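You operate a simulated robot arm through the tools that you are given. There is no shell and no other tool. Be economical: measure what you need, move in short steps, check, and stop when the job is done.

The job below is to be done with a simulated two-armed robot. You get a single attempt, and the scene is never put back.

JOB
Take the beige block from the shelf under the packing table and put it on the finishing bench. Put the white peg from the clear stretch of the work table on top of the pulley there. Take the tub and leave it on top of the paper sheets. Take the white bundle and put it on the front of the filter cabinet top. Open the green cabinet door, put the oval block from the gap between the rigs on the work table in the inside of the green cabinet, then shut the door. Open the base door, fetch the yellow pad and set it on the lower shelf of the machine base, then shut the door. Any order will do.

The check looks at the end state, three seconds after you hand in, the way a careful person would. Anything else that was tipped, shoved, dropped, spilled or broken makes it a failure. Flat cloth is picked up by pressing the open fingertips on it (5 to 10 N) and closing them slowly along it; thin cloth reads only 2 to 8 mm in the jaws.

ROBOT AND FRAMES
Two 6-joint arms with two-finger grippers on one trunk, on a base that drives. Base frame: it is fixed to the floor where the robot stands at the start and does not move with it; the origin is under the middle of the robot, x ahead of it, y to its left, z up. Readings come in mm, rad, newtons and seconds.
The left shoulder is at the start at [62, 173, 1213], the right one opposite. With the tool pointing down near the work surface each hand reaches from about 100 to 420 mm from the robot's upright axis, wherever it stands, measured 20 degrees to its own side. Places, roughly: base door [-7600, -1200, 400]; beige block (11x6x3 cm) [500, 100, 300]; finishing bench (18x16 cm) [580, -2300, 880]; front of the filter cabinet top (20x15 cm) [-6020, -3300, 1240]; green cabinet door [-3000, -3300, 500]; inside of the green cabinet (34x20 cm) [-3040, -3400, 400]; lower shelf of the machine base (18x32 cm) [-7560, -1340, 120]; oval block (11x5x3 cm) [-2200, -1400, 800]; paper sheets [-2250, -500, 750]; peg [-2250, -500, 750]; pulley [-2500, -250, 750]; tub (16x16x10 cm) [-2200, -600, 800]; white bundle [-2500, -750, 750]; yellow pad (6x9x4 cm) [-6200, 700, 800]. Payload 2.45 kg a hand.
Tool frame (each hand has its own): the origin (TCP) lies between the finger pads and is the grasp point; the fingertips stand 26 mm ahead of it; z points along the fingers, y is the line along which they close. The gripper opens to 96 mm. The gripper's body begins 69 mm behind the TCP.
Orientation is told as [roll, pitch, yaw] about the base's x, y, z axes, in that order, counted from this pose: with the fingers straight down and closing along the base's y, the tool's x points along the base's -x, its y along +y and its z along -z.

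CONTROLS
- The arms move only by the tool jog_arm. It takes "left_commands", "right_commands" or both (then of equal length, played together; a hand with none holds still); each is a list of rows, each a list of 7 numbers: the shift along the base's x, y, z in units of 40 mm (1.0 is 40 mm), then the turn, a rotation vector about the base's x, y, z in units of 8 degrees (1.0 is 8 degrees), then the closure in counts, from 0 (fully open) to 255 (shut). In form: [[tx, ty, tz, ax, ay, az, claw], ...]. A call has 1 to 8 rows; each row shifts and turns the commanded pose from where the row before left it. A call with a number of a shift or a turn outside -1 to 1 is refused whole. Each row takes 0.2 s and may step no farther than 50 mm and 0.15 rad from the row before; otherwise, or with a gripper value out of range, the whole call is refused. Where a pose cannot be reached the arm comes as near as it can. A force on the tool above 40 N (or 10 N above the force at the start of the call, whichever is more), or a blocked arm, ends the call early, and 0.2 s more pass. Each finger halts on what it meets, pressing with about 30 N; the grip force reading is that of the motor and also rises with nothing between the fingers. The clock runs only during rows and for 0.2 s after the last one: add rows that do not move to give the fingers time. The reply holds the time, the measured pose of the TCP, the force on the tool along the base axes, the opening and the grip force, in the units named above and with some noise, with the torque about the TCP (base axes, N m) and any sound that the robot's microphone picked up, and new pictures: "show" is both (left out), scene, wrist or none (wrist: the cameras of the hands that moved).
- Cameras (640 x 400 px; columns grow to the right, rows downward): "scene" is now at [97.6, -9.2, 1494.8]; the picture's right is [0.03, -1.00, -0.00], its down [-0.93, -0.03, -0.37] and it looks along [0.37, 0.01, -0.93] (base axes); focal length 268 px, centre (320, 200). "left" rides on the left gripper at [82, -3, -98] in its tool frame; the picture's right is [0.04, 1.00, 0.00], its down [-0.73, 0.03, -0.68] and it looks along [-0.68, 0.03, 0.73] (tool axes); focal length 256 px, centre (320, 200). "right" rides on the right gripper at [82, 3, -98] in its tool frame; the picture's right is [-0.04, 1.00, 0.00], its down [-0.73, -0.03, -0.68] and it looks along [-0.68, -0.03, 0.73] (tool axes); focal length 256 px, centre (320, 200). There is no depth. A picture from a camera that has moved, and an enlarged one, comes with that camera's place and axes in the base frame and with its lens. The place of the scene camera against the robot may be out by one fixed shift of up to 12 mm in any direction.
- move_column(by): slides the trunk up (or, below 0, down) by that many mm; the arms and the scene camera ride with it, the base frame stays. It gives what a move gives, with no picture.
- drive_base(legs): drives the robot by 1 to 6 legs, each [ahead, left, turn to the left] in mm, mm and rad, along the robot's own axes; the way and the turn of a leg run together, so that a leg with both is an arc; at most 1500 mm and 3.142 rad a leg. The arms and the cameras ride along, it lands a little off, and it stops where it bumps. It gives what a move gives, and a new picture of the scene camera.
- aim_head(pan, tilt): turns the head with the scene camera to pan (to the left, within 1.501 rad either way) and tilt (down, from -0.506 to 1.204), counted from straight ahead of the robot. It gives what a move gives, and a new picture of the scene camera.
- zoom(camera, box): a new picture of the part [left, top, right, bottom] of that camera's present view, enlarged. It takes no simulated time.
- close_job(): hands the job in; it is judged then, once.

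Go step by step. Nothing tells you exact positions but the pictures and the camera data: compare them with the known pose of the tool, close in by small moves and look again before you grip or let go. The budget is 483 turns and 360 pictures, counting those below and the enlarged ones. Unless the task says otherwise, let go and move clear before handing in.

The tools are called after "Emit:" as a command line: name --argument value ..., lists and objects as JSON in quotes. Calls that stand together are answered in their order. jog_arm: Moves the arms, as the interface text tells. Its arguments: {"type":"object","properties":{"left_commands":{"type":"array","items":{"type":"array","items":{"type":"number"}}},"right_commands":{"type":"array","items":{"type":"array","items":{"type":"number"}}},"show":{"type":"string","enum":["both","scene","wrist","none"]}},"required":[]} The other tools are called the same way: move_column (by) slides the trunk up or down; drive_base (legs) drives the base; aim_head (pan, tilt) turns the head that bears the scene camera; zoom (camera, box) takes an enlarged picture of a part of a camera's view; close_job () hands the job in.

At the start:

```text
time: 0.0
left_tcp_pos: [297.9, 250.9, 578.6]
left_ee_rot: [0.003, -0.006, 0.001]
left_contact_force: [-0.6, -1.2, 0.6]
left_torque: [0.01, 0.01, 0.02]
left_gripper_width: 96.1
left_finger_force: 0.1
right_tcp_pos: [309.5, -78.8, 546.8]
right_ee_rot: [-0.004, -0.004, 0.003]
right_contact_force: [0.1, 0.2, -0.4]
right_torque: [-0.03, 0.02, 0.01]
right_gripper_width: 96.2
right_finger_force: 0.0
trunk travel left (down, up): [-696.0, 144.0]
robot x, y, heading: [-1.3, 0.3, -0.002]
head pan, tilt: [0.028, 1.201]
```

scene: 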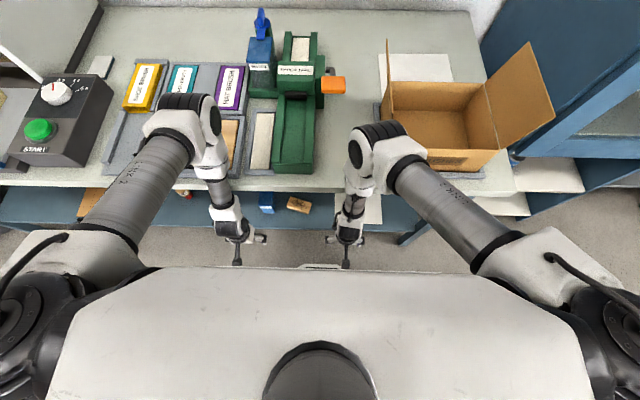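
right: 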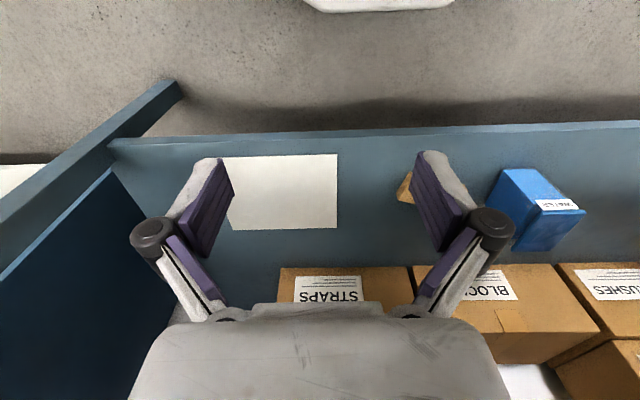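
left: 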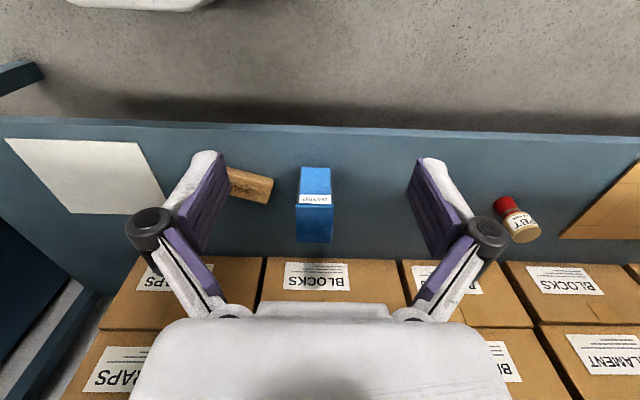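

I see the packing table with a shelf below. The beige block seems to be at about [534,128,300], beside a blue box, so I'll look closer.

Emit:
zoom --camera "left" --box '[160, 120, 400, 270]'

Emit:
zoom --camera "scene" --box '[200, 170, 400, 290]'

```text
2.67 times, centred on (280, 195) of left
camera zoom: at [217.5, 246.7, 677.3], right [-0.04, 1.0, 0.0], down [0.73, 0.03, 0.68], along [0.68, 0.03, -0.73], focal length 683 px, centre (427, 213)
```

zoom: 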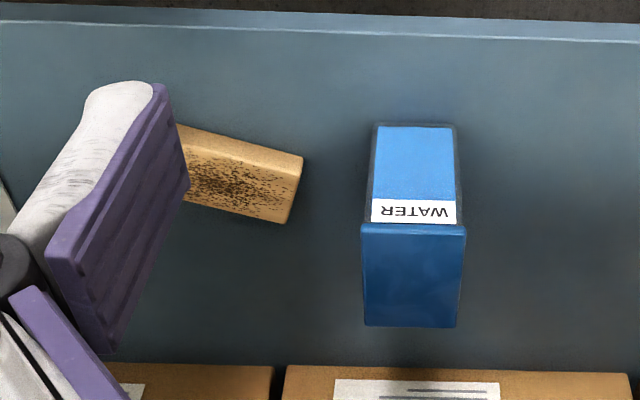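

```text
3.20 times, centred on (300, 230) of scene
camera zoom: at [97.6, -9.2, 1494.8], right [0.03, -1.0, 0.0], down [-0.93, -0.03, -0.37], along [0.37, 0.01, -0.93], focal length 857 px, centre (384, 104)
```

zoom: 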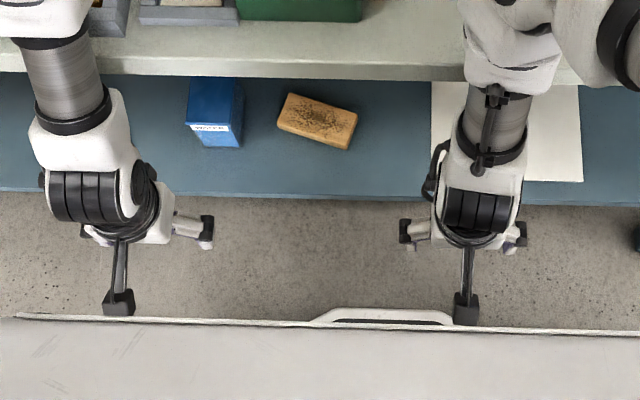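

The block looks to be at about [555,105,250] with its long axis along (0.37,0.93), lying under the table. I'll back off, turn left, and pre-shape the right hand so it can come in tilted from the front right.

Emit:
drive_base --legs '[[-250, 0, 0]]'

Emit:
jog_arm --right_commands '[[0, 0, 0, 0, 0, 1, 0], [0, 0, 0, 0, 0, 1, 0], [0, 0, 0, 0, 0, 1, 0], [0, 0, 0, 0, 0, 1, 0], [0, 0, 0, 0, 0, 1, 0], [0, 0, 0, 0, 0, 1, 0], [0, 0, 0, 0, 0, 1, 0], [0, 0, 0, 0, 0, 1, 0]]' --show "scene"

```text
time: 1.8
left_tcp_pos: [55.9, 251.9, 575.9]
left_ee_rot: [0.0, 0.0, -0.007]
left_contact_force: [0.2, -0.1, 0.0]
left_torque: [0.02, -0.01, 0.04]
left_gripper_width: 95.8
left_finger_force: 0.1
right_tcp_pos: [63.7, -78.7, 543.5]
right_ee_rot: [-0.007, 0.003, -0.003]
right_contact_force: [-0.4, -0.3, -0.1]
right_torque: [0.06, 0.0, 0.02]
right_gripper_width: 95.8
right_finger_force: 0.0
trunk travel left (down, up): [-696.0, 144.0]
robot x, y, heading: [-247.9, 0.9, -0.002]
head pan, tilt: [0.028, 1.201]
camera scene: at [-140.6, -4.9, 1494.1], right [0.02, -1.0, 0.0], down [-0.93, -0.02, -0.36], along [0.36, 0.01, -0.93], focal length 268 px, centre (320, 200)
```

scene: 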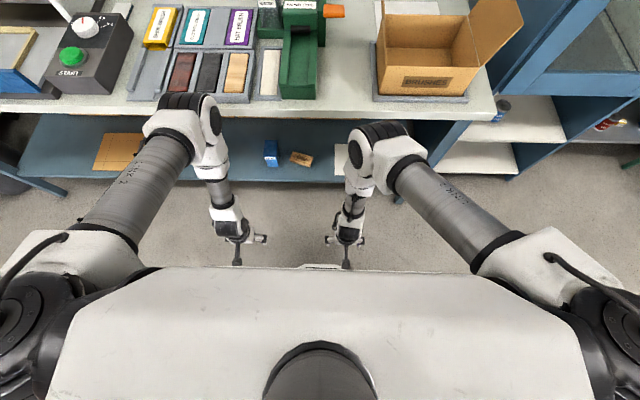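

```text
time: 3.6
left_tcp_pos: [55.2, 251.0, 575.0]
left_ee_rot: [0.0, 0.001, -0.007]
left_contact_force: [-0.3, 0.0, 0.5]
left_torque: [0.02, 0.0, -0.02]
left_gripper_width: 96.1
left_finger_force: 0.0
right_tcp_pos: [63.8, -78.3, 544.0]
right_ee_rot: [-0.006, 0.002, 1.115]
right_contact_force: [-0.3, -0.2, -0.3]
right_torque: [0.0, 0.02, -0.01]
right_gripper_width: 96.0
right_finger_force: 0.1
trunk travel left (down, up): [-696.0, 144.0]
robot x, y, heading: [-252.5, 1.6, -0.004]
head pan, tilt: [0.028, 1.201]
camera scene: at [-140.1, -5.0, 1494.0], right [0.02, -1.0, 0.0], down [-0.93, -0.02, -0.36], along [0.36, 0.01, -0.93], focal length 268 px, centre (320, 200)
```

scene: 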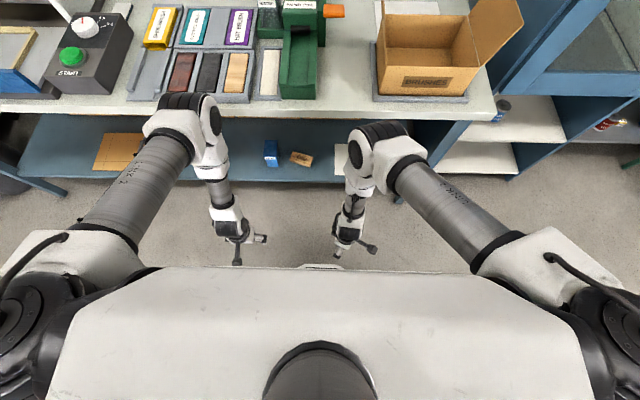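

The hand turned well and its yaw is now 64°. Next I'll finish the yaw and tilt the tool toward the block's long axis.

Emit:
jog_arm --right_commands '[[0, 0, 0, 0, 0, 0.5, 0], [0, 0, 0, 0.93, -0.37, 0, 0], [0, 0, 0, 0.93, -0.37, 0, 0], [0, 0, 0, 0.93, -0.37, 0, 0], [0, 0, 0, 0.93, -0.37, 0, 0], [0, 0, 0, 0.93, -0.37, 0, 0], [0, 0, 0, 0.93, -0.37, 0, 0]]' --show "both"

```text
time: 5.2
left_tcp_pos: [54.5, 251.1, 574.9]
left_ee_rot: [-0.001, 0.001, -0.006]
left_contact_force: [-0.1, 0.1, -0.1]
left_torque: [0.03, 0.01, -0.01]
left_gripper_width: 95.9
left_finger_force: 0.0
right_tcp_pos: [64.6, -77.4, 544.3]
right_ee_rot: [-0.008, -0.064, 1.183]
right_contact_force: [0.0, 0.5, -0.5]
right_torque: [0.01, -0.03, 0.02]
right_gripper_width: 96.0
right_finger_force: 0.0
right hand out of reach, approached as far as the arm can: row 2, 3, 4, 5, 6, 7
trunk travel left (down, up): [-696.0, 144.0]
robot x, y, heading: [-247.8, 0.1, -0.002]
head pan, tilt: [0.028, 1.201]
camera scene: at [-140.1, -5.0, 1494.0], right [0.02, -1.0, 0.0], down [-0.93, -0.02, -0.36], along [0.36, 0.01, -0.93], focal length 268 px, centre (320, 200)
camera right: at [26.6, -156.6, 636.9], right [-0.91, 0.42, 0.0], down [0.28, 0.63, 0.72], along [0.3, 0.66, -0.69], focal length 256 px, centre (320, 200)
```

scene: 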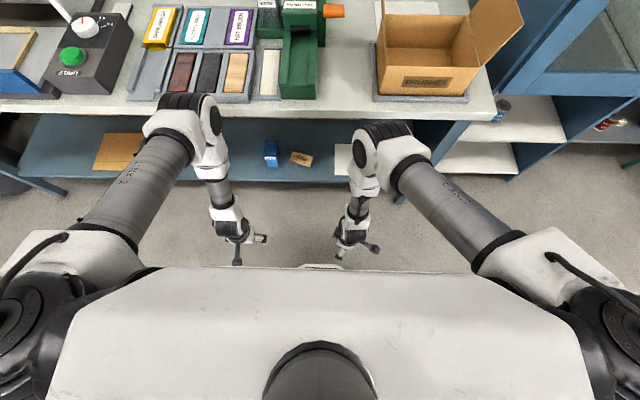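
right: 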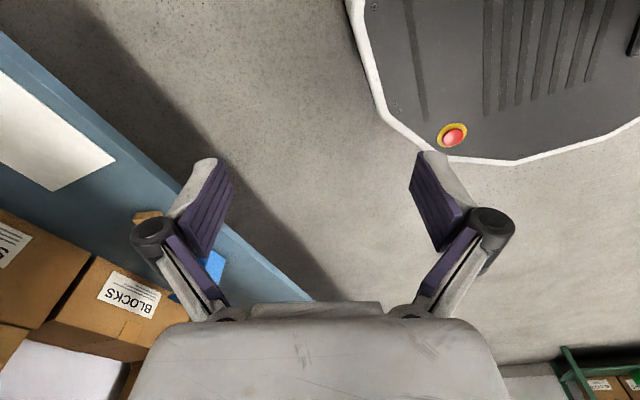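

The tilt is out of reach with the hand this far below the shoulder. I'll lower the trunk and lift the hands relative to it.

Emit:
move_column --by -300

Emit:
jog_arm --right_commands '[[0, 0, 1, 0, 0, 0, 0], [0, 0, 1, 0, 0, 0, 0], [0, 0, 1, 0, 0, 0, 0], [0, 0, 1, 0, 0, 0, 0], [0, 0, 1, 0, 0, 0, 0], [0, 0, 1, 0, 0, 0, 0]]' --left_commands '[[0, 0, 1, 0, 0, 0, 0], [0, 0, 1, 0, 0, 0, 0], [0, 0, 1, 0, 0, 0, 0], [0, 0, 1, 0, 0, 0, 0], [0, 0, 1, 0, 0, 0, 0], [0, 0, 1, 0, 0, 0, 0]]' --show "scene"

```text
time: 7.8
left_tcp_pos: [55.7, 250.7, 294.9]
left_ee_rot: [0.0, 0.0, -0.004]
left_contact_force: [0.0, -0.5, 0.8]
left_torque: [-0.03, -0.01, -0.03]
left_gripper_width: 95.9
left_finger_force: 0.1
right_tcp_pos: [59.8, -76.5, 262.9]
right_ee_rot: [0.0, -0.062, 1.189]
right_contact_force: [-2.3, 3.0, 10.7]
right_torque: [0.18, 0.6, -0.15]
right_gripper_width: 96.8
right_finger_force: 0.1
trunk travel left (down, up): [-415.0, 425.0]
robot x, y, heading: [-249.5, -0.8, -0.003]
head pan, tilt: [0.028, 1.201]
stopped: the force on the tool passed its limit at 66 N (the readings are from after the stop); the commanded pose is now the measured one
```

```text
time: 9.2
left_tcp_pos: [55.2, 251.3, 538.1]
left_ee_rot: [0.0, 0.001, -0.006]
left_contact_force: [-0.7, -0.3, 0.0]
left_torque: [0.0, -0.02, 0.01]
left_gripper_width: 96.1
left_finger_force: 0.0
right_tcp_pos: [139.4, -87.6, 327.7]
right_ee_rot: [-0.013, -0.028, 1.187]
right_contact_force: [0.1, 0.6, 0.6]
right_torque: [-0.04, 0.03, -0.03]
right_gripper_width: 96.0
right_finger_force: 0.0
right hand out of reach, approached as far as the arm can: row 1, 2, 3, 4, 5, 6
trunk travel left (down, up): [-415.0, 425.0]
robot x, y, heading: [-248.3, 2.1, -0.006]
head pan, tilt: [0.028, 1.201]
camera scene: at [-140.9, -5.4, 1212.9], right [0.02, -1.0, 0.0], down [-0.93, -0.02, -0.36], along [0.36, 0.01, -0.93], focal length 268 px, centre (320, 200)
```

scene: 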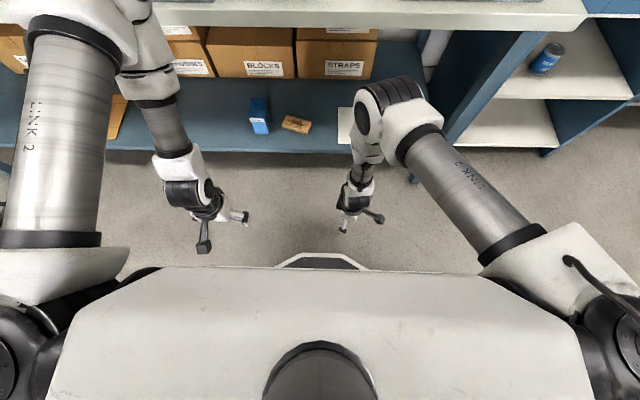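

The right hand looks limited by its joints at this yaw. I'll test the forward-pitch capability with the left arm, which has yaw 0.

Emit:
jog_arm --left_commands '[[0.5, 0, 0, 0, -1, 0, 0], [0.5, 0, 0, 0, -1, 0, 0], [0.5, 0, 0, 0, -1, 0, 0], [0.5, 0, 0, 0, -1, 0, 0], [0.5, 0, 0, 0, -1, 0, 0], [0.5, 0, 0, 0, -1, 0, 0]]' --right_commands '[[0, 0, 0, 0, 0, -1, 0], [0, 0, 0, 0, 0, -1, 0], [0, 0, 0, 0, 0, -1, 0], [0, 0, 0, 0, 0, -1, 0], [0, 0, 0, 0, 0, -1, 0], [0, 0, 0, 0, 0, -1, 0]]' --show "scene"

```text
time: 10.6
left_tcp_pos: [176.2, 252.2, 534.2]
left_ee_rot: [0.006, -0.84, -0.008]
left_contact_force: [-0.6, 0.3, 0.4]
left_torque: [0.0, 0.05, -0.02]
left_gripper_width: 96.3
left_finger_force: 0.1
right_tcp_pos: [145.1, -80.7, 316.7]
right_ee_rot: [0.0, -0.061, 0.346]
right_contact_force: [0.1, 0.3, -0.2]
right_torque: [0.04, 0.02, 0.01]
right_gripper_width: 96.2
right_finger_force: 0.1
right hand out of reach, approached as far as the arm can: row 1
trunk travel left (down, up): [-415.0, 425.0]
robot x, y, heading: [-248.9, 0.2, -0.008]
head pan, tilt: [0.028, 1.201]
camera scene: at [-139.8, -4.9, 1212.9], right [0.02, -1.0, 0.0], down [-0.93, -0.02, -0.36], along [0.36, 0.01, -0.93], focal length 268 px, centre (320, 200)
```

scene: 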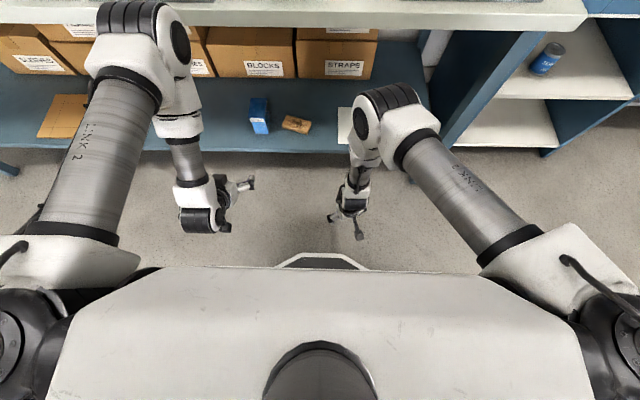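

Forward pitch works well relative to the robot. I'll lift the right hand, turn the base about 45° left, and then tilt along the robot's forward direction.

Emit:
jog_arm --right_commands '[[0, 0, 1, 0, 0, 0, 0], [0, 0, 1, 0, 0, 0, 0], [0, 0, 1, 0, 0, 0, 0], [0, 0, 1, 0, 0, 0, 0], [0, 0, 1, 0, 0, 0, 0]]' --show "none"

Emit:
drive_base --legs '[[0, 0, 0.8]]'

Emit:
jog_arm --right_commands '[[0, 0, 0, 0.93, -0.37, 0, 0], [0, 0, 0, 0.93, -0.37, 0, 0], [0, 0, 0, 0.93, -0.37, 0, 0], [0, 0, 0, 0.93, -0.37, 0, 0], [0, 0, 0, 0.93, -0.37, 0, 0], [0, 0, 0, 0.93, -0.37, 0, 0]]' --show "both"

```text
time: 11.8
left_tcp_pos: [175.3, 249.8, 534.1]
left_ee_rot: [0.007, -0.837, -0.007]
left_contact_force: [-0.2, 0.0, -0.4]
left_torque: [0.02, 0.0, -0.01]
left_gripper_width: 96.1
left_finger_force: 0.1
right_tcp_pos: [164.2, -90.7, 347.5]
right_ee_rot: [-0.011, -0.058, 0.348]
right_contact_force: [0.3, -0.4, 0.7]
right_torque: [0.01, 0.03, -0.01]
right_gripper_width: 96.1
right_finger_force: 0.0
right hand out of reach, approached as far as the arm can: row 1, 2, 3, 4, 5
trunk travel left (down, up): [-415.0, 425.0]
robot x, y, heading: [-251.4, 0.7, -0.008]
head pan, tilt: [0.028, 1.201]
```

```text
time: 14.2
left_tcp_pos: [-131.2, 478.3, 535.4]
left_ee_rot: [0.005, -0.838, 0.79]
left_contact_force: [-0.7, -0.6, 0.2]
left_torque: [0.0, -0.02, 0.01]
left_gripper_width: 95.8
left_finger_force: 0.0
right_tcp_pos: [104.1, 230.9, 348.4]
right_ee_rot: [-0.01, -0.056, 1.147]
right_contact_force: [-0.2, 0.7, -0.1]
right_torque: [0.01, -0.03, 0.01]
right_gripper_width: 95.9
right_finger_force: 0.1
trunk travel left (down, up): [-415.0, 425.0]
robot x, y, heading: [-246.5, 3.0, 0.795]
head pan, tilt: [0.028, 1.201]
camera scene: at [-173.0, 70.7, 1212.9], right [0.73, -0.68, 0.0], down [-0.64, -0.68, -0.36], along [0.25, 0.26, -0.93], focal length 268 px, centre (320, 200)
```

scene: 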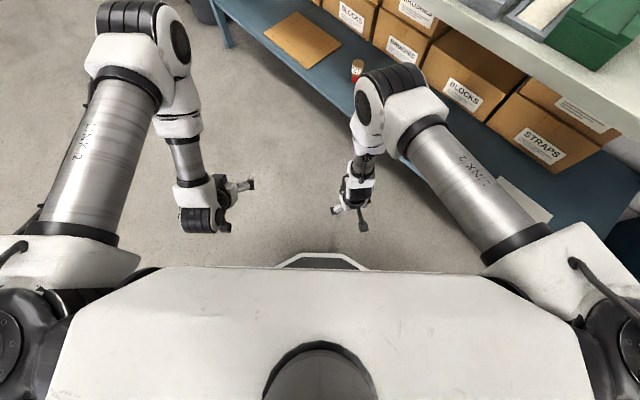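

```text
time: 15.6
left_tcp_pos: [-131.4, 478.9, 534.7]
left_ee_rot: [0.008, -0.837, 0.788]
left_contact_force: [0.1, -0.6, -0.9]
left_torque: [-0.02, 0.04, 0.01]
left_gripper_width: 95.8
left_finger_force: 0.0
right_tcp_pos: [103.8, 269.2, 318.5]
right_ee_rot: [-0.089, -0.659, 1.117]
right_contact_force: [0.6, -0.5, -0.8]
right_torque: [-0.01, -0.02, -0.02]
right_gripper_width: 96.0
right_finger_force: 0.1
right hand out of reach, approached as far as the arm can: row 1, 2, 3, 4, 5, 6
trunk travel left (down, up): [-415.0, 425.0]
robot x, y, heading: [-249.7, 1.4, 0.791]
head pan, tilt: [0.028, 1.201]
camera scene: at [-172.9, 70.5, 1213.0], right [0.73, -0.68, 0.0], down [-0.64, -0.68, -0.36], along [0.25, 0.26, -0.93], focal length 268 px, centre (320, 200)
camera right: at [38.1, 164.2, 348.5], right [-0.86, 0.51, -0.05], down [0.04, 0.16, 0.99], along [0.51, 0.84, -0.16], focal length 256 px, centre (320, 200)
```

scene: 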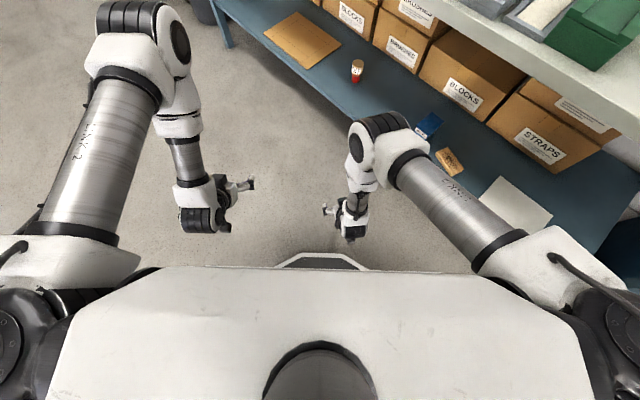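
right: 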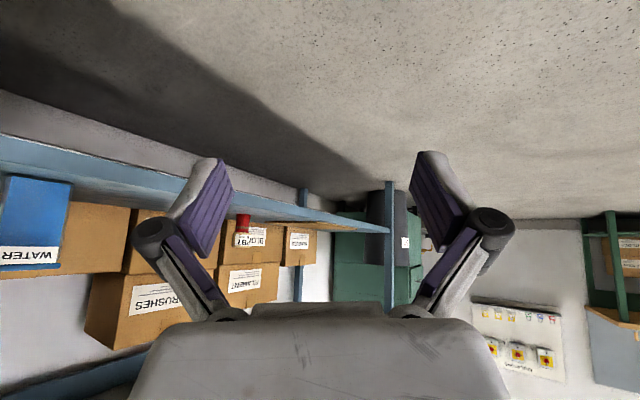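

The hand is too near the centreline. I'll move it outward and forward in the robot frame, then try raising it again.

Emit:
jog_arm --right_commands '[[0.8, -0.3, 0.2, 0, 0, 0, 0], [0.8, -0.3, 0.2, 0, 0, 0, 0], [0.8, -0.3, 0.2, 0, 0, 0, 0], [0.8, -0.3, 0.2, 0, 0, 0, 0], [0, 0, 1, 0, 0, 0, 0], [0, 0, 1, 0, 0, 0, 0]]' --show "scene"

```text
time: 17.0
left_tcp_pos: [-131.3, 479.4, 535.5]
left_ee_rot: [0.009, -0.838, 0.789]
left_contact_force: [0.2, 0.6, 0.3]
left_torque: [-0.02, -0.02, -0.02]
left_gripper_width: 95.7
left_finger_force: 0.1
right_tcp_pos: [173.0, 295.9, 404.5]
right_ee_rot: [-0.145, -0.649, 1.117]
right_contact_force: [0.1, 0.1, 0.4]
right_torque: [-0.02, -0.03, 0.0]
right_gripper_width: 96.0
right_finger_force: 0.0
right hand out of reach, approached as far as the arm can: row 1, 2, 3, 4, 5, 6
trunk travel left (down, up): [-415.0, 425.0]
robot x, y, heading: [-250.1, 0.2, 0.794]
head pan, tilt: [0.028, 1.201]
camera scene: at [-172.9, 70.5, 1212.9], right [0.73, -0.68, 0.0], down [-0.64, -0.68, -0.36], along [0.25, 0.26, -0.93], focal length 268 px, centre (320, 200)
```

scene: 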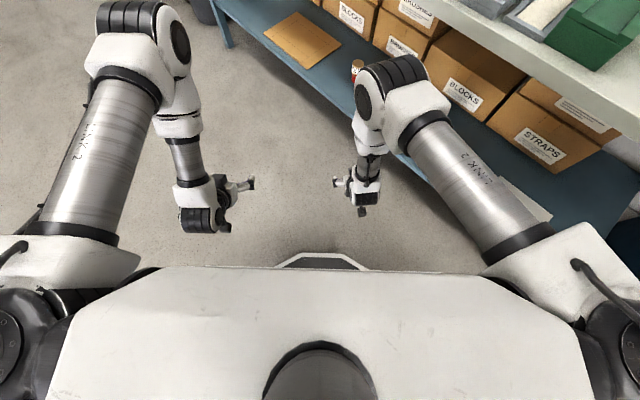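

Emit:
jog_arm --right_commands '[[0, 0, 0, 0, 0, -1, 0], [0, 0, 0, 0, 0, -1, 0], [0, 0, 0, 0, 0, -1, 0], [0, 0, 0, 0, 0, -1, 0], [0, 0, 1, 0, 0, 0, 0], [0, 0, 1, 0, 0, 0, 0]]' --show "scene"

```text
time: 18.4
left_tcp_pos: [-132.1, 480.6, 534.1]
left_ee_rot: [0.008, -0.839, 0.789]
left_contact_force: [0.7, 1.3, 0.2]
left_torque: [-0.01, 0.01, -0.01]
left_gripper_width: 96.0
left_finger_force: 0.1
right_tcp_pos: [248.3, 282.6, 443.7]
right_ee_rot: [-0.152, -0.647, 0.56]
right_contact_force: [-0.4, -0.1, 0.4]
right_torque: [-0.05, 0.0, -0.01]
right_gripper_width: 96.0
right_finger_force: 0.1
right hand out of reach, approached as far as the arm can: row 1, 2, 3, 4, 5, 6
trunk travel left (down, up): [-415.0, 425.0]
robot x, y, heading: [-246.6, -1.1, 0.795]
head pan, tilt: [0.028, 1.201]
camera scene: at [-173.1, 70.4, 1212.9], right [0.73, -0.68, 0.0], down [-0.64, -0.68, -0.36], along [0.25, 0.26, -0.93], focal length 268 px, centre (320, 200)
```

scene: 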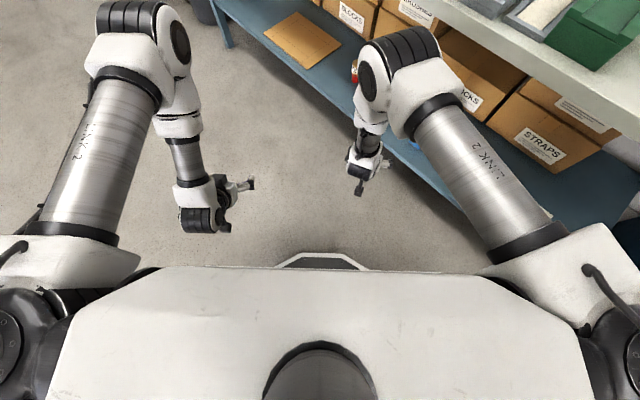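

Emit:
jog_arm --right_commands '[[0, 0, 0, 0, 0, 0, 0], [0, 0, 0, 0, 0, 0, 0], [0, 0, 0, 0, 0, 0, 0], [0, 0, 0, 0, 0, 0, 0]]' --show "none"

```text
time: 19.4
left_tcp_pos: [-131.6, 479.1, 534.4]
left_ee_rot: [0.007, -0.837, 0.789]
left_contact_force: [0.2, 0.0, -0.3]
left_torque: [-0.01, -0.03, 0.0]
left_gripper_width: 96.0
left_finger_force: 0.0
right_tcp_pos: [249.4, 283.4, 443.1]
right_ee_rot: [-0.15, -0.647, 0.563]
right_contact_force: [-0.4, -0.2, -0.5]
right_torque: [0.0, -0.02, -0.03]
right_gripper_width: 95.9
right_finger_force: 0.0
trunk travel left (down, up): [-415.0, 425.0]
robot x, y, heading: [-244.1, 3.6, 0.79]
head pan, tilt: [0.028, 1.201]
```

Emit:
jog_arm --right_commands '[[0.7, -0.7, 0, 0, 0, 0, 0], [0.7, -0.7, 0, 0, 0, 0, 0], [0, 0, 1, 0, 0, 0, 0], [0, 0, 1, 0, 0, 0, 0]]' --show "both"

```text
time: 20.4
left_tcp_pos: [-132.3, 478.1, 535.8]
left_ee_rot: [0.007, -0.837, 0.79]
left_contact_force: [-0.1, -0.4, 0.5]
left_torque: [-0.02, -0.01, 0.01]
left_gripper_width: 96.0
left_finger_force: 0.1
right_tcp_pos: [328.1, 249.1, 518.1]
right_ee_rot: [-0.153, -0.647, 0.563]
right_contact_force: [0.6, -0.2, 0.3]
right_torque: [0.03, -0.02, -0.03]
right_gripper_width: 95.9
right_finger_force: 0.0
right hand out of reach, approached as far as the arm can: row 1, 2, 3, 4
trunk travel left (down, up): [-415.0, 425.0]
robot x, y, heading: [-246.2, 0.7, 0.794]
head pan, tilt: [0.028, 1.201]
camera scene: at [-173.3, 70.2, 1212.9], right [0.73, -0.68, 0.0], down [-0.64, -0.68, -0.36], along [0.25, 0.27, -0.93], focal length 268 px, centre (320, 200)
camera right: at [213.0, 198.4, 546.9], right [-0.42, 0.9, -0.1], down [0.11, 0.16, 0.98], along [0.9, 0.4, -0.17], focal length 256 px, centre (320, 200)
```

scene: 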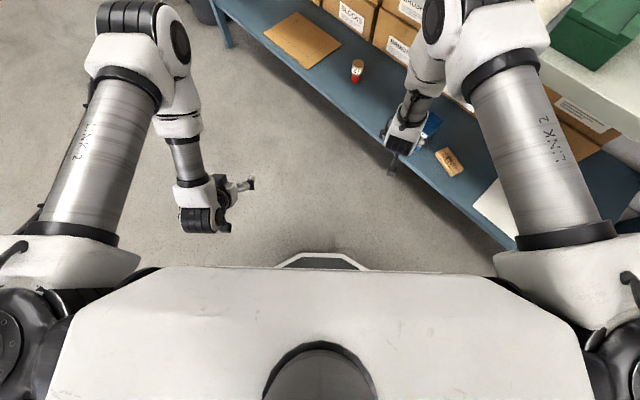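
right: 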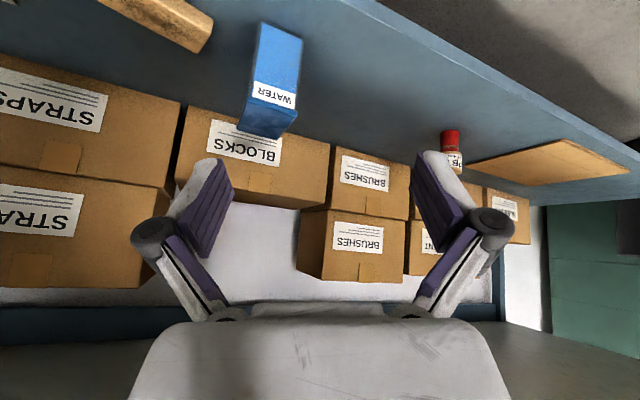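

The right elbow is getting near the table, so I'll pull the hand straight back in the robot frame and see if it follows.

Emit:
jog_arm --right_commands '[[-0.7, -0.7, 0, 0, 0, 0, 0], [-0.7, -0.7, 0, 0, 0, 0, 0], [-0.7, -0.7, 0, 0, 0, 0, 0], [-0.7, -0.7, 0, 0, 0, 0, 0]]' --show "scene"

```text
time: 21.4
left_tcp_pos: [-132.0, 479.9, 536.1]
left_ee_rot: [0.007, -0.838, 0.789]
left_contact_force: [0.2, 0.7, -0.2]
left_torque: [-0.01, 0.04, -0.03]
left_gripper_width: 96.1
left_finger_force: 0.1
right_tcp_pos: [331.5, 221.5, 494.3]
right_ee_rot: [-0.172, -0.639, 0.574]
right_contact_force: [0.4, 0.1, 0.2]
right_torque: [0.01, 0.0, -0.02]
right_gripper_width: 95.9
right_finger_force: 0.2
right hand out of reach, approached as far as the arm can: row 1, 2, 3, 4
trunk travel left (down, up): [-415.0, 425.0]
robot x, y, heading: [-246.7, 1.2, 0.789]
head pan, tilt: [0.028, 1.201]
camera scene: at [-172.2, 70.2, 1212.9], right [0.73, -0.68, 0.0], down [-0.64, -0.68, -0.36], along [0.25, 0.27, -0.93], focal length 268 px, centre (320, 200)
```

scene: 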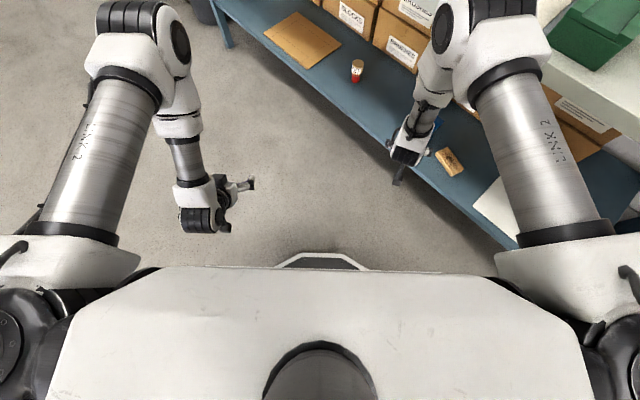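

Emit:
jog_arm --right_commands '[[0, 0, 0, -0.3, 0.95, 0, 0], [0, 0, 0, -0.3, 0.95, 0, 0], [0, 0, 0, -0.3, 0.95, 0, 0], [0, 0, 0, -0.3, 0.95, 0, 0], [-0.7, -0.7, 0, 0, 0, 0, 0], [-0.7, -0.7, 0, 0, 0, 0, 0], [-0.7, -0.7, 0, 0, 0, 0, 0]]' --show "scene"

```text
time: 23.0
left_tcp_pos: [-131.9, 481.1, 534.2]
left_ee_rot: [0.007, -0.838, 0.788]
left_contact_force: [0.0, 0.5, -1.1]
left_torque: [-0.04, 0.02, 0.0]
left_gripper_width: 96.1
left_finger_force: 0.0
right_tcp_pos: [271.1, 147.4, 495.3]
right_ee_rot: [-0.041, -0.07, 0.506]
right_contact_force: [-0.1, 0.4, -0.6]
right_torque: [-0.01, 0.02, 0.04]
right_gripper_width: 96.0
right_finger_force: 0.0
right hand out of reach, approached as far as the arm can: row 4, 5, 6, 7
trunk travel left (down, up): [-415.0, 425.0]
robot x, y, heading: [-250.6, 1.6, 0.791]
head pan, tilt: [0.028, 1.201]
camera scene: at [-173.1, 70.3, 1213.0], right [0.73, -0.68, 0.0], down [-0.64, -0.68, -0.36], along [0.25, 0.27, -0.93], focal length 268 px, centre (320, 200)
```

scene: 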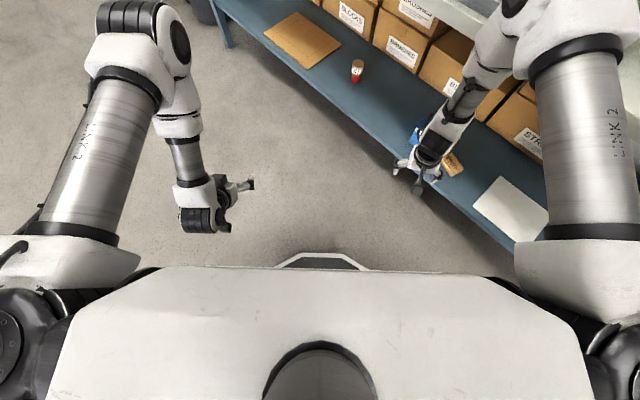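

The elbow is close to the table, so I'll back the base away before sorting out the arm.

Emit:
drive_base --legs '[[-300, 0, 0]]'

Emit:
jog_arm --right_commands '[[-0.7, -0.7, 0, 0, 0, 0, 0], [-0.7, -0.7, 0, 0, 0, 0, 0], [-0.7, -0.7, 0, 0, 0, 0, 0], [-0.7, -0.7, 0, 0, 0, 0, 0]]' --show "both"

```text
time: 25.1
left_tcp_pos: [-349.4, 263.3, 534.6]
left_ee_rot: [0.006, -0.837, 0.797]
left_contact_force: [0.9, 1.4, 0.0]
left_torque: [0.01, 0.02, 0.01]
left_gripper_width: 95.7
left_finger_force: 0.1
right_tcp_pos: [57.8, -65.5, 495.4]
right_ee_rot: [-0.04, -0.068, 0.518]
right_contact_force: [-0.1, 0.1, -0.5]
right_torque: [0.0, -0.03, -0.02]
right_gripper_width: 96.2
right_finger_force: 0.1
trunk travel left (down, up): [-415.0, 425.0]
robot x, y, heading: [-464.9, -215.0, 0.799]
head pan, tilt: [0.028, 1.201]
camera scene: at [-387.2, -147.2, 1213.0], right [0.74, -0.68, 0.0], down [-0.63, -0.69, -0.36], along [0.25, 0.27, -0.93], focal length 268 px, centre (320, 200)
```

scene: 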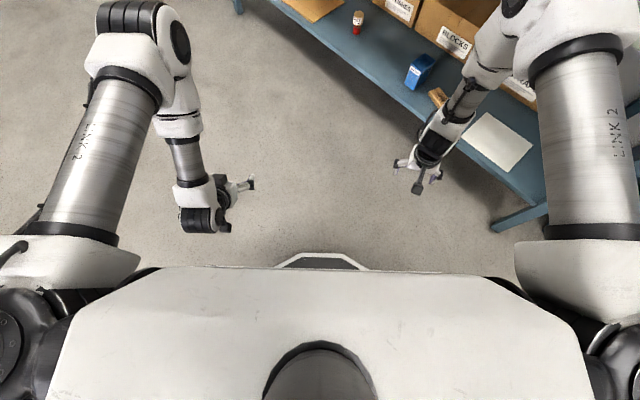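

```text
time: 26.1
left_tcp_pos: [-349.4, 262.4, 534.6]
left_ee_rot: [0.007, -0.839, 0.797]
left_contact_force: [0.2, -0.2, -1.3]
left_torque: [-0.01, 0.01, 0.0]
left_gripper_width: 96.2
left_finger_force: 0.1
right_tcp_pos: [-8.9, -180.1, 516.9]
right_ee_rot: [-0.067, -0.062, 0.51]
right_contact_force: [-0.4, 0.2, 0.2]
right_torque: [0.01, 0.0, 0.0]
right_gripper_width: 96.1
right_finger_force: 0.0
right hand out of reach, approached as far as the arm can: row 1, 2, 3, 4
trunk travel left (down, up): [-415.0, 425.0]
robot x, y, heading: [-460.4, -219.7, 0.799]
head pan, tilt: [0.028, 1.201]
camera scene: at [-386.4, -147.0, 1212.9], right [0.74, -0.68, 0.0], down [-0.63, -0.69, -0.36], along [0.24, 0.27, -0.93], focal length 268 px, centre (320, 200)
camera right: at [-90.2, -212.6, 611.0], right [-0.45, 0.89, -0.07], down [0.6, 0.35, 0.72], along [0.67, 0.28, -0.69], focal length 256 px, centre (320, 200)
```

scene: 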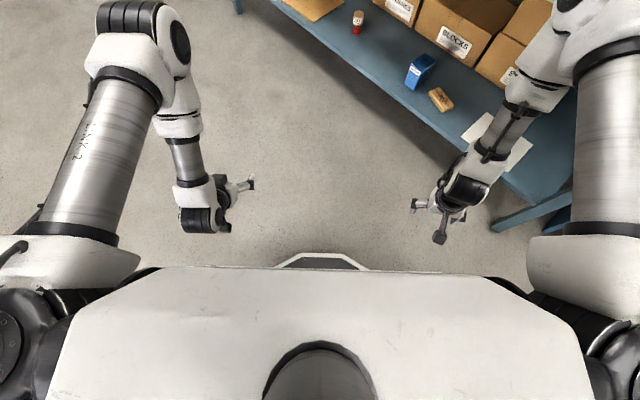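
right: 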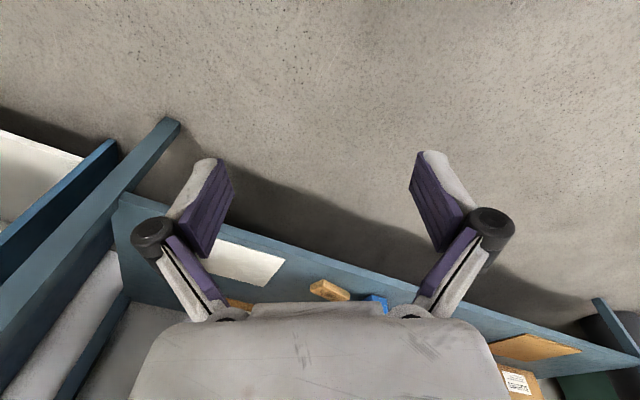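

Emit:
jog_arm --right_commands '[[0, 0, 1, 0, 0, 0, 0]]' --show "none"

Emit:
jog_arm --right_commands '[[0, 0, -1, 0, 0, 0, 0]]' --show "none"

Emit:
jog_arm --right_commands '[[0.7, 0.7, 0, 0, 0, 0, 0]]' --show "none"

Emit:
jog_arm --right_commands '[[-0.7, 0.7, 0, 0, 0, 0, 0]]' --show "none"

Emit:
jog_arm --right_commands '[[0, 0, 0, 0, 0, 1, 0]]' --show "none"

Emit:
jog_arm --right_commands '[[0, 0, 0, 0.7, -0.7, 0, 0]]' --show "none"

Emit:
jog_arm --right_commands '[[0, 0, 0, 0.7, 0.7, 0, 0]]' --show "none"

```text
time: 26.5
left_tcp_pos: [-349.0, 262.7, 535.5]
left_ee_rot: [0.006, -0.839, 0.799]
left_contact_force: [-0.6, 0.4, 1.0]
left_torque: [0.0, 0.04, 0.01]
left_gripper_width: 95.9
left_finger_force: 0.1
right_tcp_pos: [-9.8, -177.8, 559.5]
right_ee_rot: [-0.042, -0.069, 0.519]
right_contact_force: [-0.7, -0.9, -0.7]
right_torque: [-0.01, -0.02, 0.01]
right_gripper_width: 95.9
right_finger_force: 0.0
trunk travel left (down, up): [-415.0, 425.0]
robot x, y, heading: [-463.3, -212.9, 0.8]
head pan, tilt: [0.028, 1.201]
```

```text
time: 26.9
left_tcp_pos: [-347.1, 262.9, 535.0]
left_ee_rot: [0.007, -0.838, 0.798]
left_contact_force: [1.0, 0.5, -0.6]
left_torque: [-0.01, -0.01, 0.0]
left_gripper_width: 96.0
left_finger_force: 0.1
right_tcp_pos: [-4.0, -180.4, 530.4]
right_ee_rot: [-0.044, -0.065, 0.517]
right_contact_force: [0.1, 0.5, 0.1]
right_torque: [-0.02, 0.0, -0.01]
right_gripper_width: 95.8
right_finger_force: 0.1
right hand out of reach, approached as far as the arm can: row 1
trunk travel left (down, up): [-415.0, 425.0]
robot x, y, heading: [-462.1, -216.9, 0.804]
head pan, tilt: [0.028, 1.201]
```

```text
time: 27.3
left_tcp_pos: [-349.3, 262.6, 535.3]
left_ee_rot: [0.006, -0.838, 0.797]
left_contact_force: [0.5, -0.2, 0.1]
left_torque: [-0.03, 0.04, 0.0]
left_gripper_width: 96.0
left_finger_force: 0.1
right_tcp_pos: [25.1, -152.4, 528.7]
right_ee_rot: [-0.042, -0.065, 0.519]
right_contact_force: [0.2, 0.2, 0.2]
right_torque: [0.01, 0.02, 0.0]
right_gripper_width: 96.1
right_finger_force: 0.0
trunk travel left (down, up): [-415.0, 425.0]
robot x, y, heading: [-465.3, -214.6, 0.8]
head pan, tilt: [0.028, 1.201]
```

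```text
time: 27.7
left_tcp_pos: [-349.5, 262.9, 535.1]
left_ee_rot: [0.007, -0.837, 0.797]
left_contact_force: [-0.1, 0.2, -0.5]
left_torque: [0.0, 0.01, 0.04]
left_gripper_width: 95.7
left_finger_force: 0.1
right_tcp_pos: [13.6, -140.4, 532.1]
right_ee_rot: [-0.043, -0.067, 0.518]
right_contact_force: [0.3, 0.2, -0.4]
right_torque: [0.02, 0.02, 0.03]
right_gripper_width: 95.8
right_finger_force: 0.0
right hand out of reach, approached as far as the arm can: row 1
trunk travel left (down, up): [-415.0, 425.0]
robot x, y, heading: [-461.8, -218.7, 0.801]
head pan, tilt: [0.028, 1.201]
```

```text
time: 28.1
left_tcp_pos: [-348.7, 262.8, 533.7]
left_ee_rot: [0.008, -0.837, 0.799]
left_contact_force: [0.1, -0.4, -0.7]
left_torque: [0.03, -0.02, 0.0]
left_gripper_width: 96.1
left_finger_force: 0.1
right_tcp_pos: [13.5, -140.3, 531.9]
right_ee_rot: [-0.041, -0.068, 0.66]
right_contact_force: [0.2, 1.0, -0.2]
right_torque: [0.01, 0.0, -0.01]
right_gripper_width: 95.9
right_finger_force: 0.1
trunk travel left (down, up): [-415.0, 425.0]
robot x, y, heading: [-461.0, -218.4, 0.8]
head pan, tilt: [0.028, 1.201]
```

```text
time: 28.5
left_tcp_pos: [-349.7, 262.1, 535.3]
left_ee_rot: [0.006, -0.839, 0.797]
left_contact_force: [-0.1, -1.2, -0.1]
left_torque: [0.0, 0.0, 0.04]
left_gripper_width: 95.9
left_finger_force: 0.0
right_tcp_pos: [28.2, -144.2, 541.1]
right_ee_rot: [-0.038, -0.132, 0.659]
right_contact_force: [0.4, -0.4, -0.2]
right_torque: [0.0, -0.03, -0.01]
right_gripper_width: 96.0
right_finger_force: 0.1
right hand out of reach, approached as far as the arm can: row 1
trunk travel left (down, up): [-415.0, 425.0]
robot x, y, heading: [-461.7, -221.0, 0.801]
head pan, tilt: [0.028, 1.201]
```

```text
time: 28.9
left_tcp_pos: [-348.1, 261.8, 536.5]
left_ee_rot: [0.01, -0.839, 0.797]
left_contact_force: [-0.6, -0.6, 0.5]
left_torque: [0.01, -0.03, 0.01]
left_gripper_width: 95.9
left_finger_force: 0.1
right_tcp_pos: [45.4, -154.9, 556.5]
right_ee_rot: [0.099, -0.11, 0.643]
right_contact_force: [-0.2, -0.8, -0.7]
right_torque: [0.01, 0.01, 0.0]
right_gripper_width: 96.0
right_finger_force: 0.1
right hand out of reach, approached as far as the arm can: row 1
trunk travel left (down, up): [-415.0, 425.0]
robot x, y, heading: [-463.8, -220.1, 0.804]
head pan, tilt: [0.028, 1.201]
```

Emit:
aim_head --pan -0.6 --tilt 0.7

Emit:
aim_head --pan 0.6 --tilt 0.7

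```text
time: 29.9
left_tcp_pos: [-348.7, 262.6, 536.0]
left_ee_rot: [0.006, -0.838, 0.797]
left_contact_force: [0.2, 0.4, -0.1]
left_torque: [0.0, -0.06, 0.03]
left_gripper_width: 96.0
left_finger_force: 0.0
right_tcp_pos: [45.4, -155.3, 557.1]
right_ee_rot: [0.096, -0.109, 0.641]
right_contact_force: [0.5, 0.3, 0.4]
right_torque: [0.02, -0.04, -0.04]
right_gripper_width: 96.1
right_finger_force: 0.2
trunk travel left (down, up): [-415.0, 425.0]
robot x, y, heading: [-467.2, -221.1, 0.801]
head pan, tilt: [-0.6, 0.7]
camera scene: at [-341.1, -170.7, 1248.8], right [0.2, -0.98, 0.0], down [-0.63, -0.13, -0.76], along [0.75, 0.15, -0.64], focal length 268 px, centre (320, 200)
```

scene: 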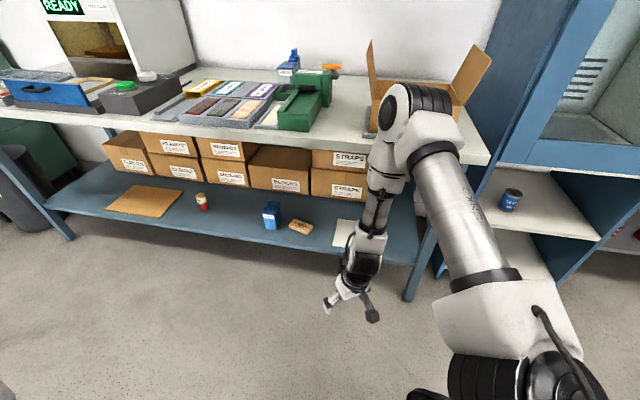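

```text
time: 31.3
left_tcp_pos: [-348.6, 261.9, 534.5]
left_ee_rot: [0.007, -0.839, 0.798]
left_contact_force: [-0.2, -0.9, -0.2]
left_torque: [0.03, -0.01, 0.01]
left_gripper_width: 96.1
left_finger_force: 0.0
right_tcp_pos: [45.3, -154.8, 556.3]
right_ee_rot: [0.096, -0.109, 0.64]
right_contact_force: [-0.3, 0.5, -0.6]
right_torque: [-0.01, 0.0, 0.01]
right_gripper_width: 95.9
right_finger_force: 0.1
trunk travel left (down, up): [-415.0, 425.0]
robot x, y, heading: [-459.7, -218.0, 0.802]
head pan, tilt: [0.6, 0.7]
camera scene: at [-409.8, -104.1, 1248.9], right [0.99, -0.17, 0.0], down [-0.11, -0.63, -0.76], along [0.13, 0.75, -0.64], focal length 268 px, centre (320, 200)
```

scene: 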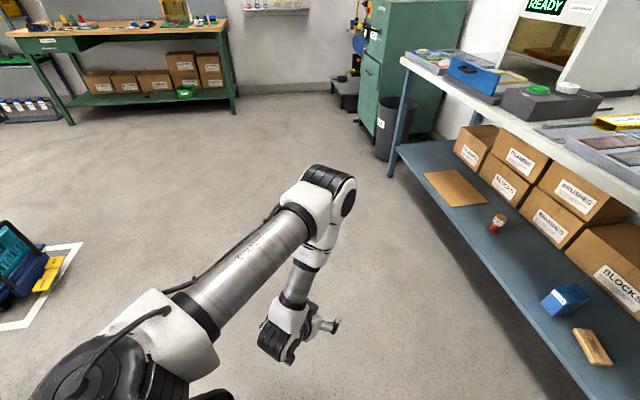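

Emit:
jog_arm --right_commands '[[0, 0, 0, 0, 0, -1, 0], [0, 0, 0, 0, 0, -1, 0], [0, 0, 0, 0, 0, -1, 0], [0, 0, 0, 0, 0, -1, 0], [0, 0, 0, 0, 0, -1, 0]]' --show "none"

Emit:
jog_arm --right_commands '[[0, 0, 0, 0.7, -0.7, 0, 0], [0, 0, 0, 0.7, -0.7, 0, 0]]' --show "none"

Emit:
jog_arm --right_commands '[[0, 0, -1, 0, 0, 0, 0]]' --show "none"

Emit:
jog_arm --right_commands '[[-0.7, 0.7, 0, 0, 0, 0, 0]]' --show "none"

```text
time: 32.5
left_tcp_pos: [-349.5, 262.8, 536.1]
left_ee_rot: [0.008, -0.838, 0.798]
left_contact_force: [-0.9, -0.3, -0.2]
left_torque: [0.01, 0.03, -0.04]
left_gripper_width: 96.0
left_finger_force: 0.0
right_tcp_pos: [66.1, -171.8, 571.3]
right_ee_rot: [0.097, -0.111, -0.06]
right_contact_force: [-0.6, -0.1, 0.4]
right_torque: [-0.01, -0.01, 0.02]
right_gripper_width: 95.9
right_finger_force: 0.2
right hand out of reach, approached as far as the arm can: row 3, 4, 5
trunk travel left (down, up): [-415.0, 425.0]
robot x, y, heading: [-461.8, -212.4, 0.797]
head pan, tilt: [0.6, 0.7]
```

```text
time: 33.1
left_tcp_pos: [-349.6, 262.1, 535.4]
left_ee_rot: [0.008, -0.84, 0.799]
left_contact_force: [0.0, -0.5, -0.4]
left_torque: [0.0, 0.0, 0.02]
left_gripper_width: 96.0
left_finger_force: 0.0
right_tcp_pos: [84.6, -196.3, 598.3]
right_ee_rot: [0.316, -0.293, -0.101]
right_contact_force: [-0.7, -0.1, -0.5]
right_torque: [0.0, 0.01, -0.04]
right_gripper_width: 95.9
right_finger_force: 0.1
right hand out of reach, approached as far as the arm can: row 1, 2
trunk travel left (down, up): [-415.0, 425.0]
robot x, y, heading: [-461.3, -219.0, 0.806]
head pan, tilt: [0.6, 0.7]
```

```text
time: 33.5
left_tcp_pos: [-350.0, 263.3, 535.7]
left_ee_rot: [0.007, -0.838, 0.797]
left_contact_force: [-0.1, -0.3, -0.1]
left_torque: [0.02, 0.04, 0.0]
left_gripper_width: 96.2
left_finger_force: 0.0
right_tcp_pos: [89.1, -199.4, 594.9]
right_ee_rot: [0.314, -0.291, -0.101]
right_contact_force: [0.4, -0.1, 1.1]
right_torque: [0.01, -0.03, -0.01]
right_gripper_width: 96.0
right_finger_force: 0.0
right hand out of reach, approached as far as the arm can: row 1
trunk travel left (down, up): [-415.0, 425.0]
robot x, y, heading: [-463.2, -220.6, 0.802]
head pan, tilt: [0.6, 0.7]
```

```text
time: 33.9
left_tcp_pos: [-349.1, 263.5, 534.6]
left_ee_rot: [0.005, -0.839, 0.798]
left_contact_force: [-0.3, -0.3, 0.5]
left_torque: [0.01, 0.02, -0.01]
left_gripper_width: 96.0
left_finger_force: 0.1
right_tcp_pos: [71.9, -188.4, 612.1]
right_ee_rot: [0.312, -0.291, -0.101]
right_contact_force: [0.8, 0.1, -0.7]
right_torque: [0.02, 0.01, -0.02]
right_gripper_width: 95.7
right_finger_force: 0.1
right hand out of reach, approached as far as the arm can: row 1
trunk travel left (down, up): [-415.0, 425.0]
robot x, y, heading: [-461.8, -215.8, 0.799]
head pan, tilt: [0.6, 0.7]
```

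Emit:
jog_arm --right_commands '[[0, 0, 1, -0.7, 0.7, 0, 0], [0, 0, 1, -0.7, 0.7, 0, 0], [0, 0, 1, -0.7, 0.7, 0, 0], [0, 0, 0, 0, 0, 1, 0], [0, 0, 0, 0, 0, 1, 0], [0, 0, 0, 0, 0, 1, 0], [0, 0, 0, 0, 0, 1, 0], [0, 0, 0, 0, 0, 1, 0]]' --show "none"

Emit:
jog_arm --right_commands '[[-0.7, 0.7, 0, 0, 0, 0, 0]]' --show "none"

Emit:
aim_head --pan -0.6 --tilt 0.6

```text
time: 35.7
left_tcp_pos: [-348.8, 262.3, 535.7]
left_ee_rot: [0.006, -0.838, 0.796]
left_contact_force: [0.0, -0.8, 0.8]
left_torque: [0.05, -0.01, 0.01]
left_gripper_width: 95.8
left_finger_force: 0.1
right_tcp_pos: [72.9, -187.2, 731.5]
right_ee_rot: [-0.003, -0.02, 0.65]
right_contact_force: [-0.3, -0.6, 0.6]
right_torque: [0.01, 0.03, 0.01]
right_gripper_width: 95.9
right_finger_force: 0.1
trunk travel left (down, up): [-415.0, 425.0]
robot x, y, heading: [-462.8, -217.6, 0.798]
head pan, tilt: [0.6, 0.7]
```

```text
time: 36.1
left_tcp_pos: [-349.8, 263.9, 533.0]
left_ee_rot: [0.002, -0.838, 0.8]
left_contact_force: [0.1, 0.3, 0.3]
left_torque: [0.0, -0.06, -0.03]
left_gripper_width: 96.2
left_finger_force: 0.1
right_tcp_pos: [43.0, -158.8, 732.1]
right_ee_rot: [-0.007, -0.02, 0.648]
right_contact_force: [-0.3, 0.7, 0.6]
right_torque: [-0.06, -0.02, 0.03]
right_gripper_width: 96.2
right_finger_force: 0.1
trunk travel left (down, up): [-415.0, 425.0]
robot x, y, heading: [-459.5, -215.9, 0.803]
head pan, tilt: [0.6, 0.7]
```

```text
time: 37.5
left_tcp_pos: [-349.6, 262.6, 535.3]
left_ee_rot: [0.008, -0.838, 0.798]
left_contact_force: [0.8, 0.1, -0.7]
left_torque: [0.0, 0.01, -0.02]
left_gripper_width: 96.2
left_finger_force: 0.1
right_tcp_pos: [45.0, -161.0, 731.0]
right_ee_rot: [-0.003, -0.019, 0.646]
right_contact_force: [-0.3, -1.1, -1.1]
right_torque: [-0.01, -0.01, 0.0]
right_gripper_width: 96.0
right_finger_force: 0.2
trunk travel left (down, up): [-415.0, 425.0]
robot x, y, heading: [-461.5, -217.2, 0.797]
head pan, tilt: [-0.6, 0.6]
camera scene: at [-337.6, -170.2, 1257.5], right [0.2, -0.98, 0.0], down [-0.55, -0.11, -0.82], along [0.81, 0.16, -0.57], focal length 268 px, centre (320, 200)
```

scene: 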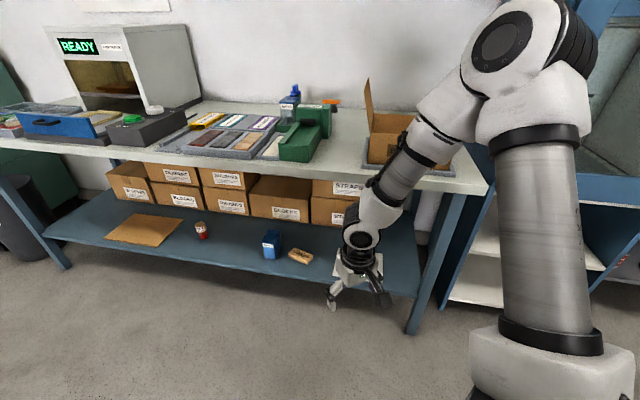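

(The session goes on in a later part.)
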